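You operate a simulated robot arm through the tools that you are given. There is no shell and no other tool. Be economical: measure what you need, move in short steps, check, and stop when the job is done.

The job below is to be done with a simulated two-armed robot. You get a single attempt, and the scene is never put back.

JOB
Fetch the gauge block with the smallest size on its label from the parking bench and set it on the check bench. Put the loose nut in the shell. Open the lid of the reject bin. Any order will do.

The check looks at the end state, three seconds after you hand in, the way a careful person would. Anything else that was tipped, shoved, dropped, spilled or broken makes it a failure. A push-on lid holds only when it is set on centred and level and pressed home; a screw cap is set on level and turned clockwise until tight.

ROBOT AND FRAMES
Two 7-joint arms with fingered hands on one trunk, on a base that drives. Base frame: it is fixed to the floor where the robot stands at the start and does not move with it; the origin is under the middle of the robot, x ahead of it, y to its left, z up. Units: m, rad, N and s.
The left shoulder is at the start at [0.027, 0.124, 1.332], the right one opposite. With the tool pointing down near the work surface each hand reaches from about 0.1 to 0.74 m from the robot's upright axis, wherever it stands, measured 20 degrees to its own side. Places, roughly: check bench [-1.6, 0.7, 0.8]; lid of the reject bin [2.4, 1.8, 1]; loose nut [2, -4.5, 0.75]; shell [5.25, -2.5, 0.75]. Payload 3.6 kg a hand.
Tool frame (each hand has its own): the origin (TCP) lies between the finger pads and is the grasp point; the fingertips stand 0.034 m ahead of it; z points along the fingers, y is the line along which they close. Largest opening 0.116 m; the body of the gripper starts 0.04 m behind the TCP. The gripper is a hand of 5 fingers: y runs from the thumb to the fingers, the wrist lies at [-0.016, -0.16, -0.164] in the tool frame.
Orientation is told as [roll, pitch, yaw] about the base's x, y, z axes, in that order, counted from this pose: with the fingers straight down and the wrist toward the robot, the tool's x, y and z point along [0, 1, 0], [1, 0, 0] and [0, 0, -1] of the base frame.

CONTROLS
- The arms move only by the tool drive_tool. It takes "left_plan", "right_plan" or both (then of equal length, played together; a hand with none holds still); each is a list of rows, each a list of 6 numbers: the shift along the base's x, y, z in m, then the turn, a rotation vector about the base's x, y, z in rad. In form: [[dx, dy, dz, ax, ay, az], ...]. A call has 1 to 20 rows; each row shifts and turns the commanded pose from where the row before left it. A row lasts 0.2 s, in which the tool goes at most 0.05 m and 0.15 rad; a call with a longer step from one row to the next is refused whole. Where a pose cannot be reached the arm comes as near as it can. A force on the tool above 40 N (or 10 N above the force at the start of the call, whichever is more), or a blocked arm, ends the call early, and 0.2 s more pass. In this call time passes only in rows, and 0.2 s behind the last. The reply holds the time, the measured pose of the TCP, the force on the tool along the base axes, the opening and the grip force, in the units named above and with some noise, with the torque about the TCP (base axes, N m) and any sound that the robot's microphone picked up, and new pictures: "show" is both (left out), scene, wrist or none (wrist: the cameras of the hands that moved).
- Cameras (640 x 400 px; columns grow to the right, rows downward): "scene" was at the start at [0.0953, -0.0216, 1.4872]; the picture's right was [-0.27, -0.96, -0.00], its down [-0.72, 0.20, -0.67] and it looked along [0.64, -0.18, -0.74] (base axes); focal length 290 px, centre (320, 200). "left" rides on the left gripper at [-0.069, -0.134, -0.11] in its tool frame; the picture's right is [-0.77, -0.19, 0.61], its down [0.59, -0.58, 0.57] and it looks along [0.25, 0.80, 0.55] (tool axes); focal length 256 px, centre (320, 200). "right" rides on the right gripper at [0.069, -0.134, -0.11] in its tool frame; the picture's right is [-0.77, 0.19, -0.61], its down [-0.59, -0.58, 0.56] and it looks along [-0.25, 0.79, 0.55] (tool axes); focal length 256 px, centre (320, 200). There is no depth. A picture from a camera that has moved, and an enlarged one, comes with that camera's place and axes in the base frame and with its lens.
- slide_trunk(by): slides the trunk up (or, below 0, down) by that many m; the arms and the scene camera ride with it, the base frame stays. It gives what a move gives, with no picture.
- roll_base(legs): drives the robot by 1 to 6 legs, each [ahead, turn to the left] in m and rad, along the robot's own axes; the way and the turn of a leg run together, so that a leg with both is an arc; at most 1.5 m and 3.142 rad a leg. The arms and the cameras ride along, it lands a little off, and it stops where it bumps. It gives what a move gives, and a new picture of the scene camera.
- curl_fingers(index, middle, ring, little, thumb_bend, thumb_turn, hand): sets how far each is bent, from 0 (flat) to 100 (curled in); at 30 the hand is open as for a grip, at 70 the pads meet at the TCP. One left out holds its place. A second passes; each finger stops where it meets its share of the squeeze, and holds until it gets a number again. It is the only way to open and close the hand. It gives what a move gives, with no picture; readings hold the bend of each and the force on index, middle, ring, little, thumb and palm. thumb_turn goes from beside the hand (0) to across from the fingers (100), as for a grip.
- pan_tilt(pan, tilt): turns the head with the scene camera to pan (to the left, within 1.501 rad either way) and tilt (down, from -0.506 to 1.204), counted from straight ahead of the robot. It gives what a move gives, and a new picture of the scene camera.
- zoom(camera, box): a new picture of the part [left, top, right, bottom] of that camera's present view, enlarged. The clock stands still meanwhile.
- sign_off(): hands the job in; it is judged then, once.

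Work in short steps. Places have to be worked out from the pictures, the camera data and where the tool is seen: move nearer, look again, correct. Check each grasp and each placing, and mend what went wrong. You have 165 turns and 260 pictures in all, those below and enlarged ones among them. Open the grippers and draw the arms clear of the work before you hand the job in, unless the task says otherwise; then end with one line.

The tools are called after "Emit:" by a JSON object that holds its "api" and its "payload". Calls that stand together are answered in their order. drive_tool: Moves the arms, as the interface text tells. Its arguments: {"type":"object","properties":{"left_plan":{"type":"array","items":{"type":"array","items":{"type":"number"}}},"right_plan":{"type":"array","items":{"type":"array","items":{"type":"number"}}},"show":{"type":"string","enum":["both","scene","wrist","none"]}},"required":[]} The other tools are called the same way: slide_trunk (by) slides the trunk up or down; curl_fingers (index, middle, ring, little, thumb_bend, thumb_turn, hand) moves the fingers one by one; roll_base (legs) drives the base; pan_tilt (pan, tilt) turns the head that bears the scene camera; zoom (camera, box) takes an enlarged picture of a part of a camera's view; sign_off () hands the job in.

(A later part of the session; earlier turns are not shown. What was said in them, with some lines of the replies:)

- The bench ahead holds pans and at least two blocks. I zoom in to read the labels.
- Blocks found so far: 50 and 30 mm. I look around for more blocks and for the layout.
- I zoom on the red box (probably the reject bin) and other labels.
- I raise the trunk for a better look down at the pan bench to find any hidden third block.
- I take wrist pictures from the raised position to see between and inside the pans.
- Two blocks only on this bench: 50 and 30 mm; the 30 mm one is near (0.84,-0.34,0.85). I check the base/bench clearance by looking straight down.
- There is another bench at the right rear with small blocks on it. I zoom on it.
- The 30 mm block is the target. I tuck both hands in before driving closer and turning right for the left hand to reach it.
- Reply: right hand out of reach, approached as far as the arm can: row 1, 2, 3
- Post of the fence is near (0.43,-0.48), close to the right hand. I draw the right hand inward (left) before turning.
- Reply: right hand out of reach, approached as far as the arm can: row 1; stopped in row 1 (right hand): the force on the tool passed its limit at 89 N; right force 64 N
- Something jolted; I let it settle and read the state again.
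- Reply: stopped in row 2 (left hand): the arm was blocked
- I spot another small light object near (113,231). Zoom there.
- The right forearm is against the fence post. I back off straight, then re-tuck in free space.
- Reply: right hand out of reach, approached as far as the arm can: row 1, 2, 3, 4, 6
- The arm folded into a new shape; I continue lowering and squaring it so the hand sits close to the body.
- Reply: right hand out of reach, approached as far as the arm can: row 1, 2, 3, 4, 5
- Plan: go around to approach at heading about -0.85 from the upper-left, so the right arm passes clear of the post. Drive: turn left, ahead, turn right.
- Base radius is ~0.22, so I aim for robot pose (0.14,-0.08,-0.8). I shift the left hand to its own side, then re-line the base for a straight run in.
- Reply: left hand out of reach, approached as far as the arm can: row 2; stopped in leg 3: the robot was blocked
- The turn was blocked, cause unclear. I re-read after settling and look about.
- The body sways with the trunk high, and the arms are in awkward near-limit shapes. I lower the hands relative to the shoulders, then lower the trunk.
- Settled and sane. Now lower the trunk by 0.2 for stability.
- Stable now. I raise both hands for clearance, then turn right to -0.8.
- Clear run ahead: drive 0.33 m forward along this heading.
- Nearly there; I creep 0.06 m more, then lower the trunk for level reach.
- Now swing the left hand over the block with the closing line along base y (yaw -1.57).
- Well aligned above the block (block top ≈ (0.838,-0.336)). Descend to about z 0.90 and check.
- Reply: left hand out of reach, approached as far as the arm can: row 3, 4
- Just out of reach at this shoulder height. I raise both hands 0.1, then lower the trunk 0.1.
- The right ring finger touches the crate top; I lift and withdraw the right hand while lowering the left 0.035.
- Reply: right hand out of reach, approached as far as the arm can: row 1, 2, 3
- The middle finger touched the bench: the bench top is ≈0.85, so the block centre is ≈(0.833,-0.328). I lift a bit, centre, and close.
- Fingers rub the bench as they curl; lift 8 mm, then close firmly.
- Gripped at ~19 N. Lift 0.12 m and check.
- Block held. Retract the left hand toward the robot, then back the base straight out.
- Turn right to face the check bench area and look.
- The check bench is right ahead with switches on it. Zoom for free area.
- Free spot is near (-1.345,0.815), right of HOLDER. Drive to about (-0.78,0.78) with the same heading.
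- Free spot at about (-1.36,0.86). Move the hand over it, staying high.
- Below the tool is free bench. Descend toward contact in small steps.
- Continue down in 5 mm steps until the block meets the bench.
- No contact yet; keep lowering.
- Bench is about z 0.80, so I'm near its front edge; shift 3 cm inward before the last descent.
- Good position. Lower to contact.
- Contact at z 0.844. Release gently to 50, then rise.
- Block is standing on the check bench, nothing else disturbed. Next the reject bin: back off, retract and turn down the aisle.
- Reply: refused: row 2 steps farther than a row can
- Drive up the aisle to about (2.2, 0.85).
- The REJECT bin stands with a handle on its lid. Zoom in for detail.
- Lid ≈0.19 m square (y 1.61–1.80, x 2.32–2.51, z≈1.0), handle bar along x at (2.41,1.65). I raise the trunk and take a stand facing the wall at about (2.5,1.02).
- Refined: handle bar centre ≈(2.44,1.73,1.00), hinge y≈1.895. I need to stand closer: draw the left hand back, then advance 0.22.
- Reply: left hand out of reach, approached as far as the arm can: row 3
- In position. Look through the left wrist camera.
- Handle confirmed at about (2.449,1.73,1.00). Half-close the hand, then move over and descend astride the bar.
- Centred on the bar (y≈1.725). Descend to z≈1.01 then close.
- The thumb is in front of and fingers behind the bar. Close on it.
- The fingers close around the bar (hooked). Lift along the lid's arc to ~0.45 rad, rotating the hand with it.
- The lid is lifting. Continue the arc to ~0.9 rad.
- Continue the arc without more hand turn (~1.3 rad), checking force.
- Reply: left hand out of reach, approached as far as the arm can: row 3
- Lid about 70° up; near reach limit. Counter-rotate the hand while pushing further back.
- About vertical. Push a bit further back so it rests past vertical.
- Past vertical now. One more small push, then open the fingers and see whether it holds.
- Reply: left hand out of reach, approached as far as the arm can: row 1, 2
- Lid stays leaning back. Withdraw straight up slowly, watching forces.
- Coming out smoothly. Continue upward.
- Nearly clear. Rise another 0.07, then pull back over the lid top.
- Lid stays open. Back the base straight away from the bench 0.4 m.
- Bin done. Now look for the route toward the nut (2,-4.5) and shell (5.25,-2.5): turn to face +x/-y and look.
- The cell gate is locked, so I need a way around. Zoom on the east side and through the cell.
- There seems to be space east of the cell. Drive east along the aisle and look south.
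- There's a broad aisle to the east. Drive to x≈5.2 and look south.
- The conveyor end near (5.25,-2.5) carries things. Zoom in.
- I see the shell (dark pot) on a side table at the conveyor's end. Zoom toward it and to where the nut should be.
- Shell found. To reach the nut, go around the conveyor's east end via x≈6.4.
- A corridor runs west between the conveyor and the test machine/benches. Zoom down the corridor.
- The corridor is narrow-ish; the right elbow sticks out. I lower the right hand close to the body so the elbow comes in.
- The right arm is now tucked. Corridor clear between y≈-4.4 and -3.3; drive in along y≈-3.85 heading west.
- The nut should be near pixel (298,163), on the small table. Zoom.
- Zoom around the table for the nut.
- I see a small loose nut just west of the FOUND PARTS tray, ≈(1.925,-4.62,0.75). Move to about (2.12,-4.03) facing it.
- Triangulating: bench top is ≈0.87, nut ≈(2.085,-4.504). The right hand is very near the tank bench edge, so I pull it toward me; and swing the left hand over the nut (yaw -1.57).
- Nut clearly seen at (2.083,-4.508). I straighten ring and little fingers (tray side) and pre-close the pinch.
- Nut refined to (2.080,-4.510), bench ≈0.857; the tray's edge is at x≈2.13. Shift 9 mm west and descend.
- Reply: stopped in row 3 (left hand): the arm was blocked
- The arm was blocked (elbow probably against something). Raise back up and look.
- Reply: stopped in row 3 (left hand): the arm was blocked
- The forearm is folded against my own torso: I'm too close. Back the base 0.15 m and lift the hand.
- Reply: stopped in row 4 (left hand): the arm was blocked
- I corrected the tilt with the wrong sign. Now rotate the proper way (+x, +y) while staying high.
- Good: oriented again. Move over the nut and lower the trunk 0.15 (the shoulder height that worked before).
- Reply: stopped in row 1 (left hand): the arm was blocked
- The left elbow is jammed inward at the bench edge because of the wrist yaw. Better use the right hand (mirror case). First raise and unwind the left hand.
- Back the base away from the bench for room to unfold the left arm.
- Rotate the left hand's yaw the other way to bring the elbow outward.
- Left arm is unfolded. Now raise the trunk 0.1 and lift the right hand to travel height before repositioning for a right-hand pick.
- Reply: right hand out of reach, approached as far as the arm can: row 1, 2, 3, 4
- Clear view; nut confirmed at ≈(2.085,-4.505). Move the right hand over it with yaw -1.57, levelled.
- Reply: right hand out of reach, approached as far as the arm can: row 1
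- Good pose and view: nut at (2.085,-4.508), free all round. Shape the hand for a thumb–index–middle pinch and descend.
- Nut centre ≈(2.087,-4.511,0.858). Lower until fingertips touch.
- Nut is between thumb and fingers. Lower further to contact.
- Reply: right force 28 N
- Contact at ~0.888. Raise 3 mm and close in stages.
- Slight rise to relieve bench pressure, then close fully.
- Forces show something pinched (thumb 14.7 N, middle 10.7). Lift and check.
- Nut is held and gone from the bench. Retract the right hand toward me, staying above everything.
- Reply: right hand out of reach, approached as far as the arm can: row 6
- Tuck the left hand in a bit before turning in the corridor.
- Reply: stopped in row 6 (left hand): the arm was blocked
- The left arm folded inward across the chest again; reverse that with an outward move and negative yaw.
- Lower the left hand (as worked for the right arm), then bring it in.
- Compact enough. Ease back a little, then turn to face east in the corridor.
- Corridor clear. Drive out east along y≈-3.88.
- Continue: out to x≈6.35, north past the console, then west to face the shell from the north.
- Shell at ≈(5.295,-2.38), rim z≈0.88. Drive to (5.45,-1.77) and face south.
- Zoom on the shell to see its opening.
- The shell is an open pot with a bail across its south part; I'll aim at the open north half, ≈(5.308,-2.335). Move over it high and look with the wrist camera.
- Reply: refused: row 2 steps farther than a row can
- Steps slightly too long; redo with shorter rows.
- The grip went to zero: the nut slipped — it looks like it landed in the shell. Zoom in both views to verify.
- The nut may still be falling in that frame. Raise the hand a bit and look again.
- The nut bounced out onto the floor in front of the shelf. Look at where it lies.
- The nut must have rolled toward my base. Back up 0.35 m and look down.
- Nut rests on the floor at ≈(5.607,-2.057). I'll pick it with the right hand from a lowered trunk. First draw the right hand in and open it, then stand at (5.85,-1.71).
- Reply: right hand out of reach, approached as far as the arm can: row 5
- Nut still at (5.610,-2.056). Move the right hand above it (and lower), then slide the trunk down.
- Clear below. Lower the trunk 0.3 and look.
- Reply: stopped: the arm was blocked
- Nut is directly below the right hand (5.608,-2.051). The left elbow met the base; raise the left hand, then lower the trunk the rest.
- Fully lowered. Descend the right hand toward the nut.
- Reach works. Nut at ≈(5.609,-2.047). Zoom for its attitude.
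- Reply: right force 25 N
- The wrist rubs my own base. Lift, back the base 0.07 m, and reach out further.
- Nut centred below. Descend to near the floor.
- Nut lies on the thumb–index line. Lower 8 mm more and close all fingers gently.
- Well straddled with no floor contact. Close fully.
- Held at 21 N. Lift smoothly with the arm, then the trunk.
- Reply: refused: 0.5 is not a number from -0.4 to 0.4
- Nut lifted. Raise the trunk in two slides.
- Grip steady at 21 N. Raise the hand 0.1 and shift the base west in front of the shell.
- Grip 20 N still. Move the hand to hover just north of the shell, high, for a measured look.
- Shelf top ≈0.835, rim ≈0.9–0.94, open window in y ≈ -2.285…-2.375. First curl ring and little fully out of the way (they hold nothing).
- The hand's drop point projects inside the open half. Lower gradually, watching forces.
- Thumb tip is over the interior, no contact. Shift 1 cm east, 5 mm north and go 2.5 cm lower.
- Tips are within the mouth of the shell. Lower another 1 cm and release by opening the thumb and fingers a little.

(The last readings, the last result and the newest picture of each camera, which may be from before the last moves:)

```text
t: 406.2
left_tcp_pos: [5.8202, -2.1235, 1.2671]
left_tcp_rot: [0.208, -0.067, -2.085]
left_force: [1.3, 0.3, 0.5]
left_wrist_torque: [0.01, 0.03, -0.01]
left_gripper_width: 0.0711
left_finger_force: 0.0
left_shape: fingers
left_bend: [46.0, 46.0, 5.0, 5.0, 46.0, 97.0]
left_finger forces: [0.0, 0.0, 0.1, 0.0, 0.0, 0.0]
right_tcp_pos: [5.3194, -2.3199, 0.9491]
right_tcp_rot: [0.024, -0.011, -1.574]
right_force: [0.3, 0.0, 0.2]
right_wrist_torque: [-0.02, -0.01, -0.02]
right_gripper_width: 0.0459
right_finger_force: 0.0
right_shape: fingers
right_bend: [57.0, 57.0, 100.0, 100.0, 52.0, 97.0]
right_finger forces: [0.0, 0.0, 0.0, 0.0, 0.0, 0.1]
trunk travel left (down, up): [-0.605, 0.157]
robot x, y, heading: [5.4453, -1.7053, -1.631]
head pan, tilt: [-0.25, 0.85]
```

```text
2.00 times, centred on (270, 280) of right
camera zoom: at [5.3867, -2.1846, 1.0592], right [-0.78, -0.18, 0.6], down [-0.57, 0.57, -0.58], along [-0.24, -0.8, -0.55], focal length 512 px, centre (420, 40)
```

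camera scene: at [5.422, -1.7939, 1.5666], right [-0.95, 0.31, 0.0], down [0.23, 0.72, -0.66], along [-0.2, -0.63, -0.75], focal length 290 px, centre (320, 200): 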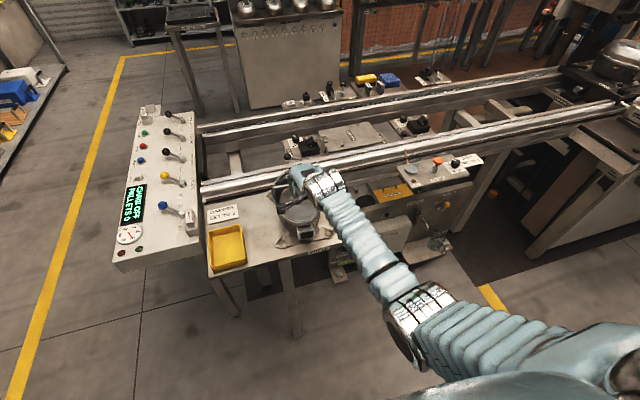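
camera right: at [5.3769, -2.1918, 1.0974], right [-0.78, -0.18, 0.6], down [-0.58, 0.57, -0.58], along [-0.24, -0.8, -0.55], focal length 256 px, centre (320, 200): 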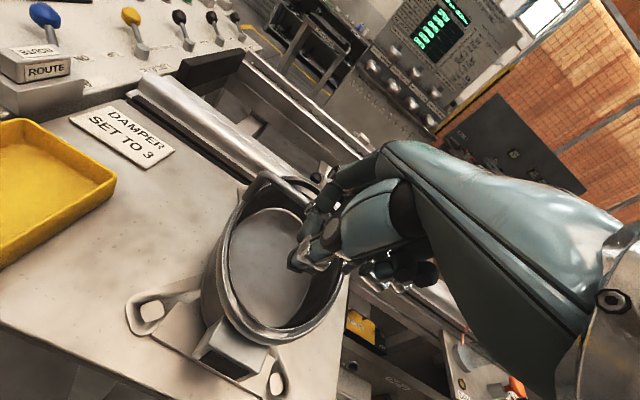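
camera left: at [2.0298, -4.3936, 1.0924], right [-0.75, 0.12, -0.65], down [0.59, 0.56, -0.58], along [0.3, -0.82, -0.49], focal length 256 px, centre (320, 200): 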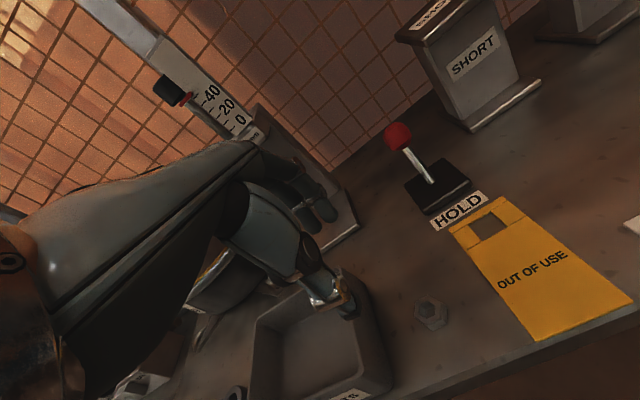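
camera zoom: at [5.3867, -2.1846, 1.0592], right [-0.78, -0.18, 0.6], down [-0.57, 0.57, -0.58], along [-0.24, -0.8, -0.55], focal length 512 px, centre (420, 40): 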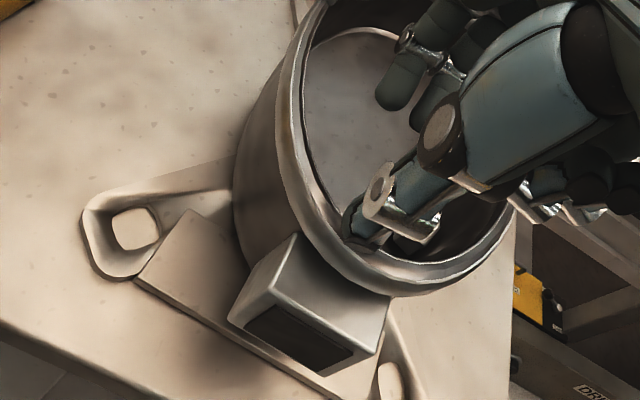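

Released. Raise straight up and check for the nut inside.

Emit:
{"api": "drive_tool", "payload": {"right_plan": [[0, 0, 0.02, 0, 0, 0], [0, 0, 0.03, 0, 0, 0], [0, 0, 0.04, 0, 0, 0], [0, 0, 0.04, 0, 0, 0], [0, 0.03, 0.03, 0, 0, 0]], "show": "both"}}

Emit:
{"api": "zoom", "payload": {"camera": "right", "box": [170, 180, 370, 380]}}

Emit:
{"api": "zoom", "payload": {"camera": "scene", "box": [250, 150, 370, 250]}}

```text
t: 407.4
left_tcp_pos: [5.8197, -2.1217, 1.2683]
left_tcp_rot: [0.208, -0.065, -2.086]
left_force: [0.3, 0.3, -0.8]
left_wrist_torque: [-0.06, 0.02, 0.03]
left_gripper_width: 0.0715
left_finger_force: 0.1
left_shape: fingers
left_bend: [46.0, 46.0, 5.0, 5.0, 46.0, 97.0]
left_finger forces: [0.1, 0.0, 0.0, 0.1, 0.0, 0.0]
right_tcp_pos: [5.3199, -2.2892, 1.1122]
right_tcp_rot: [0.022, -0.011, -1.574]
right_force: [1.1, -0.2, 0.8]
right_wrist_torque: [-0.05, 0.02, 0.0]
right_gripper_width: 0.046
right_finger_force: 0.1
right_shape: fingers
right_bend: [57.0, 57.0, 100.0, 100.0, 52.0, 97.0]
right_finger forces: [0.1, 0.1, 0.0, 0.0, 0.0, 0.0]
trunk travel left (down, up): [-0.605, 0.157]
robot x, y, heading: [5.4476, -1.7081, -1.636]
head pan, tilt: [-0.25, 0.85]
camera scene: at [5.4221, -1.7922, 1.5667], right [-0.95, 0.31, 0.0], down [0.23, 0.71, -0.66], along [-0.2, -0.63, -0.75], focal length 290 px, centre (320, 200)
camera right: at [5.3867, -2.1546, 1.2213], right [-0.78, -0.18, 0.6], down [-0.57, 0.57, -0.58], along [-0.24, -0.8, -0.55], focal length 256 px, centre (320, 200)
```

scene: 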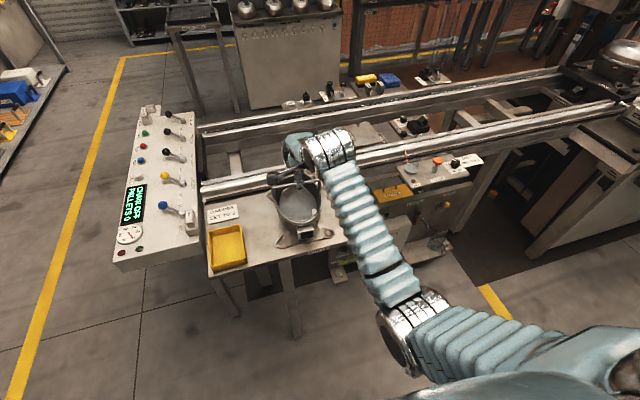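
right: 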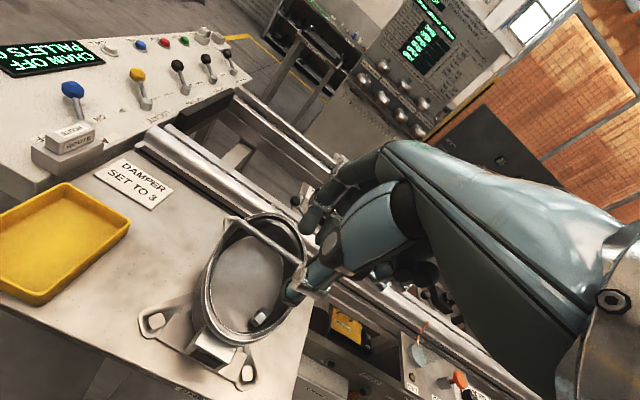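

```text
2.00 times, centred on (270, 280) of right
camera zoom: at [5.3867, -2.1546, 1.2213], right [-0.78, -0.18, 0.6], down [-0.57, 0.57, -0.58], along [-0.24, -0.8, -0.55], focal length 512 px, centre (420, 40)
```

zoom: 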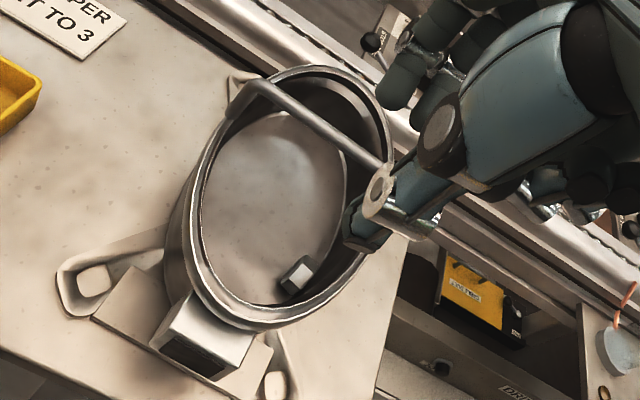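

```text
4.00 times, centred on (310, 200) of scene
camera zoom: at [5.4221, -1.7922, 1.5667], right [-0.95, 0.31, 0.0], down [0.23, 0.71, -0.66], along [-0.2, -0.63, -0.75], focal length 1160 px, centre (360, 200)
```

zoom: 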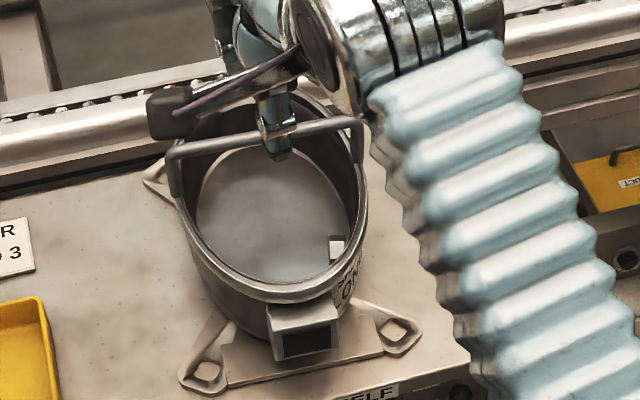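

The nut rests inside the shell. Back away and open both hands.

Emit:
{"api": "roll_base", "payload": {"legs": [[-0.45, 0]]}}

Emit:
{"api": "curl_fingers", "payload": {"hand": "right", "index": 30, "middle": 30, "ring": 30, "little": 30, "thumb_bend": 30}}

Emit:
{"api": "curl_fingers", "payload": {"hand": "left", "index": 30, "middle": 30, "ring": 30, "little": 30, "thumb_bend": 30}}

Emit:
{"api": "zoom", "payload": {"camera": "scene", "box": [240, 80, 400, 200]}}

```text
t: 410.2
left_tcp_pos: [5.8479, -1.6655, 1.2684]
left_tcp_rot: [0.209, -0.066, -2.077]
left_force: [-0.1, 0.3, 0.0]
left_wrist_torque: [-0.01, 0.0, -0.02]
left_gripper_width: 0.0714
left_finger_force: 0.1
left_shape: fingers
left_bend: [46.0, 46.0, 5.0, 5.0, 46.0, 97.0]
left_finger forces: [0.1, 0.1, 0.0, 0.0, 0.1, 0.0]
right_tcp_pos: [5.3509, -1.8369, 1.1113]
right_tcp_rot: [0.024, -0.011, -1.568]
right_force: [0.1, -0.4, 0.3]
right_wrist_torque: [-0.01, 0.0, -0.02]
right_gripper_width: 0.046
right_finger_force: 0.2
right_shape: fingers
right_bend: [57.0, 57.0, 100.0, 100.0, 52.0, 97.0]
right_finger forces: [0.0, 0.0, 0.0, 0.0, 0.1, 0.0]
trunk travel left (down, up): [-0.605, 0.157]
robot x, y, heading: [5.4728, -1.2521, -1.621]
head pan, tilt: [-0.25, 0.85]
camera scene: at [5.4487, -1.3393, 1.5666], right [-0.95, 0.3, 0.0], down [0.22, 0.72, -0.66], along [-0.2, -0.63, -0.75], focal length 290 px, centre (320, 200)
```

scene: 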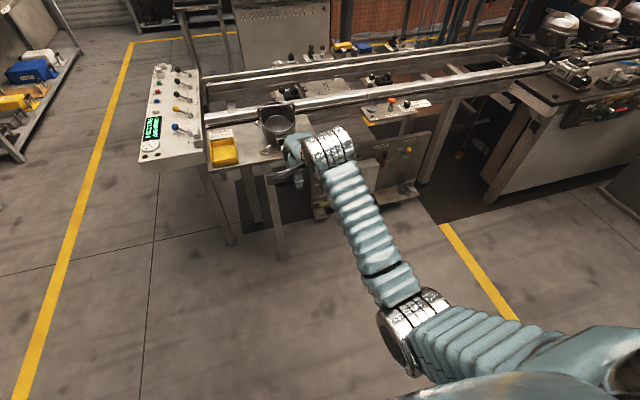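

```text
t: 411.2
left_tcp_pos: [5.848, -1.6662, 1.2674]
left_tcp_rot: [0.208, -0.067, -2.078]
left_force: [0.5, 0.2, -0.5]
left_wrist_torque: [-0.03, -0.02, 0.0]
left_gripper_width: 0.0712
left_finger_force: 0.1
left_shape: fingers
left_bend: [46.0, 46.0, 5.0, 5.0, 46.0, 97.0]
left_finger forces: [0.1, 0.1, 0.0, 0.0, 0.1, 0.0]
right_tcp_pos: [5.3513, -1.8385, 1.1111]
right_tcp_rot: [0.022, -0.01, -1.567]
right_force: [0.6, -0.1, -0.2]
right_wrist_torque: [-0.04, -0.01, -0.02]
right_gripper_width: 0.1173
right_finger_force: 0.1
right_shape: fingers
right_bend: [30.0, 30.0, 30.0, 30.0, 30.0, 97.0]
right_finger forces: [0.1, 0.0, 0.0, 0.1, 0.0, 0.1]
trunk travel left (down, up): [-0.605, 0.157]
robot x, y, heading: [5.4727, -1.2546, -1.627]
head pan, tilt: [-0.25, 0.85]
```

```text
t: 412.2
left_tcp_pos: [5.8484, -1.6675, 1.2669]
left_tcp_rot: [0.207, -0.069, -2.078]
left_force: [0.0, 0.8, 0.2]
left_wrist_torque: [0.02, -0.01, 0.03]
left_gripper_width: 0.1173
left_finger_force: 0.1
left_shape: fingers
left_bend: [30.0, 30.0, 30.0, 30.0, 30.0, 97.0]
left_finger forces: [0.0, 0.1, 0.0, 0.0, 0.1, 0.0]
right_tcp_pos: [5.3506, -1.8386, 1.1112]
right_tcp_rot: [0.023, -0.01, -1.567]
right_force: [0.1, -0.1, -0.5]
right_wrist_torque: [-0.04, 0.04, 0.02]
right_gripper_width: 0.1172
right_finger_force: 0.1
right_shape: fingers
right_bend: [30.0, 30.0, 30.0, 30.0, 30.0, 97.0]
right_finger forces: [0.0, 0.0, 0.1, 0.1, 0.0, 0.0]
trunk travel left (down, up): [-0.605, 0.157]
robot x, y, heading: [5.4728, -1.2498, -1.628]
head pan, tilt: [-0.25, 0.85]
```

```text
3.33 times, centred on (320, 140) of scene
camera zoom: at [5.4486, -1.3395, 1.5666], right [-0.95, 0.3, 0.0], down [0.22, 0.72, -0.66], along [-0.2, -0.63, -0.75], focal length 967 px, centre (320, 400)
```

zoom: 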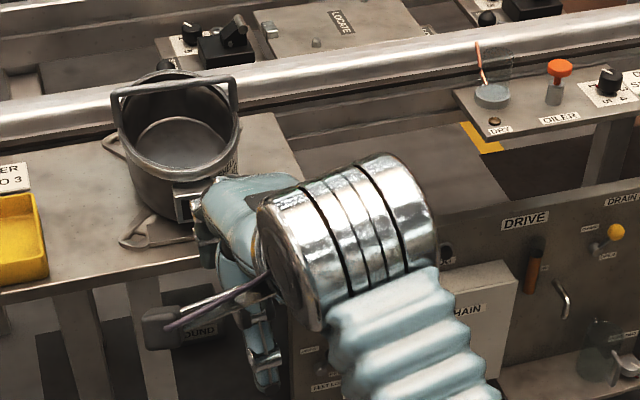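

All placed. One last check that the bin lid is still open: turn a little and zoom across the hall.

Emit:
{"api": "roll_base", "payload": {"legs": [[0, -0.9]]}}

Emit:
{"api": "pan_tilt", "payload": {"pan": -1.4, "tilt": 0.15}}

Emit:
{"api": "zoom", "payload": {"camera": "scene", "box": [240, 150, 400, 250]}}

```text
t: 414.9
left_tcp_pos: [5.3703, -1.8026, 1.2679]
left_tcp_rot: [0.208, -0.066, -2.997]
left_force: [-0.1, 0.4, -0.6]
left_wrist_torque: [0.01, -0.02, 0.01]
left_gripper_width: 0.1175
left_finger_force: 0.1
left_shape: fingers
left_bend: [30.0, 30.0, 30.0, 30.0, 30.0, 97.0]
left_finger forces: [0.1, 0.1, 0.0, 0.1, 0.0, 0.1]
right_tcp_pos: [4.9325, -1.5119, 1.1108]
right_tcp_rot: [0.022, -0.011, -2.484]
right_force: [1.0, 0.1, 0.3]
right_wrist_torque: [0.04, -0.02, 0.01]
right_gripper_width: 0.1174
right_finger_force: 0.1
right_shape: fingers
right_bend: [30.0, 30.0, 30.0, 30.0, 30.0, 97.0]
right_finger forces: [0.1, 0.0, 0.0, 0.1, 0.0, 0.1]
trunk travel left (down, up): [-0.605, 0.157]
robot x, y, heading: [5.471, -1.2526, -2.539]
head pan, tilt: [-0.25, 0.85]
camera scene: at [5.388, -1.2864, 1.5666], right [-0.34, 0.94, 0.0], down [0.71, 0.26, -0.66], along [-0.62, -0.23, -0.75], focal length 290 px, centre (320, 200)
```

scene: 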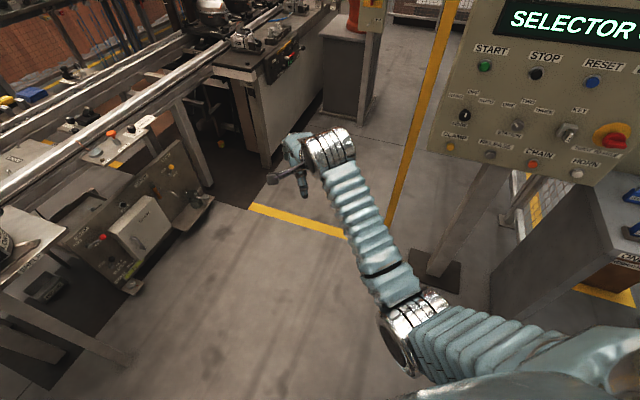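

```text
t: 416.3
left_tcp_pos: [5.3703, -1.8035, 1.2679]
left_tcp_rot: [0.207, -0.066, -2.997]
left_force: [-0.9, -0.2, 0.7]
left_wrist_torque: [0.0, 0.01, -0.03]
left_gripper_width: 0.1175
left_finger_force: 0.0
left_shape: fingers
left_bend: [30.0, 30.0, 30.0, 30.0, 30.0, 97.0]
left_finger forces: [0.1, 0.0, 0.0, 0.1, 0.0, 0.0]
right_tcp_pos: [4.9343, -1.5102, 1.1108]
right_tcp_rot: [0.023, -0.011, -2.485]
right_force: [-0.4, 0.3, -0.5]
right_wrist_torque: [0.06, -0.01, 0.0]
right_gripper_width: 0.1172
right_finger_force: 0.2
right_shape: fingers
right_bend: [30.0, 30.0, 30.0, 30.0, 30.0, 97.0]
right_finger forces: [0.0, 0.1, 0.0, 0.0, 0.0, 0.0]
trunk travel left (down, up): [-0.605, 0.157]
robot x, y, heading: [5.4739, -1.2511, -2.542]
head pan, tilt: [-1.4, 0.15]
camera scene: at [5.397, -1.1931, 1.6289], right [0.72, 0.7, 0.0], down [0.1, -0.11, -0.99], along [-0.69, 0.71, -0.15], focal length 290 px, centre (320, 200)
```

scene: 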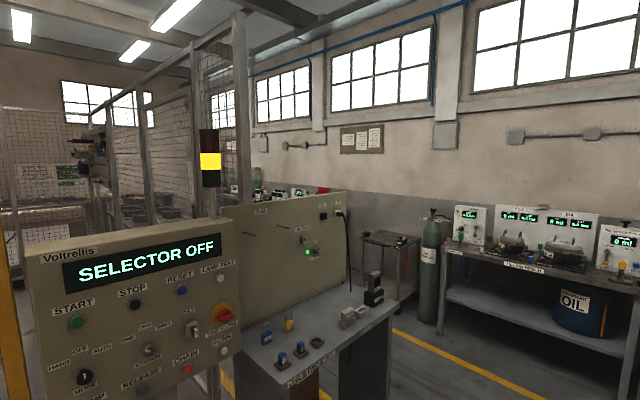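

```text
4.00 times, centred on (320, 200) of scene
camera zoom: at [5.397, -1.1931, 1.6289], right [0.72, 0.7, 0.0], down [0.1, -0.11, -0.99], along [-0.69, 0.71, -0.15], focal length 1160 px, centre (320, 200)
```

zoom: 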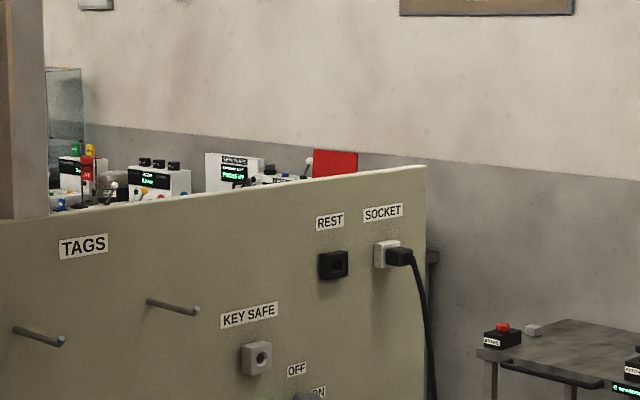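

The red lid still stands open beyond the panel; the nut is in the shell and the 30 mm block is on the check bench. Handing in.

Emit:
{"api": "sign_off", "payload": {}}

```text
The job is handed in.
```

All three parts are done and handed in: the 30 mm gauge block stands on the check bench, the nut is in the shell, and the reject bin lid is open. The nut slipped from my grip on the first try, bounced off the shell's rim onto the floor, and I picked it up and placed it again.
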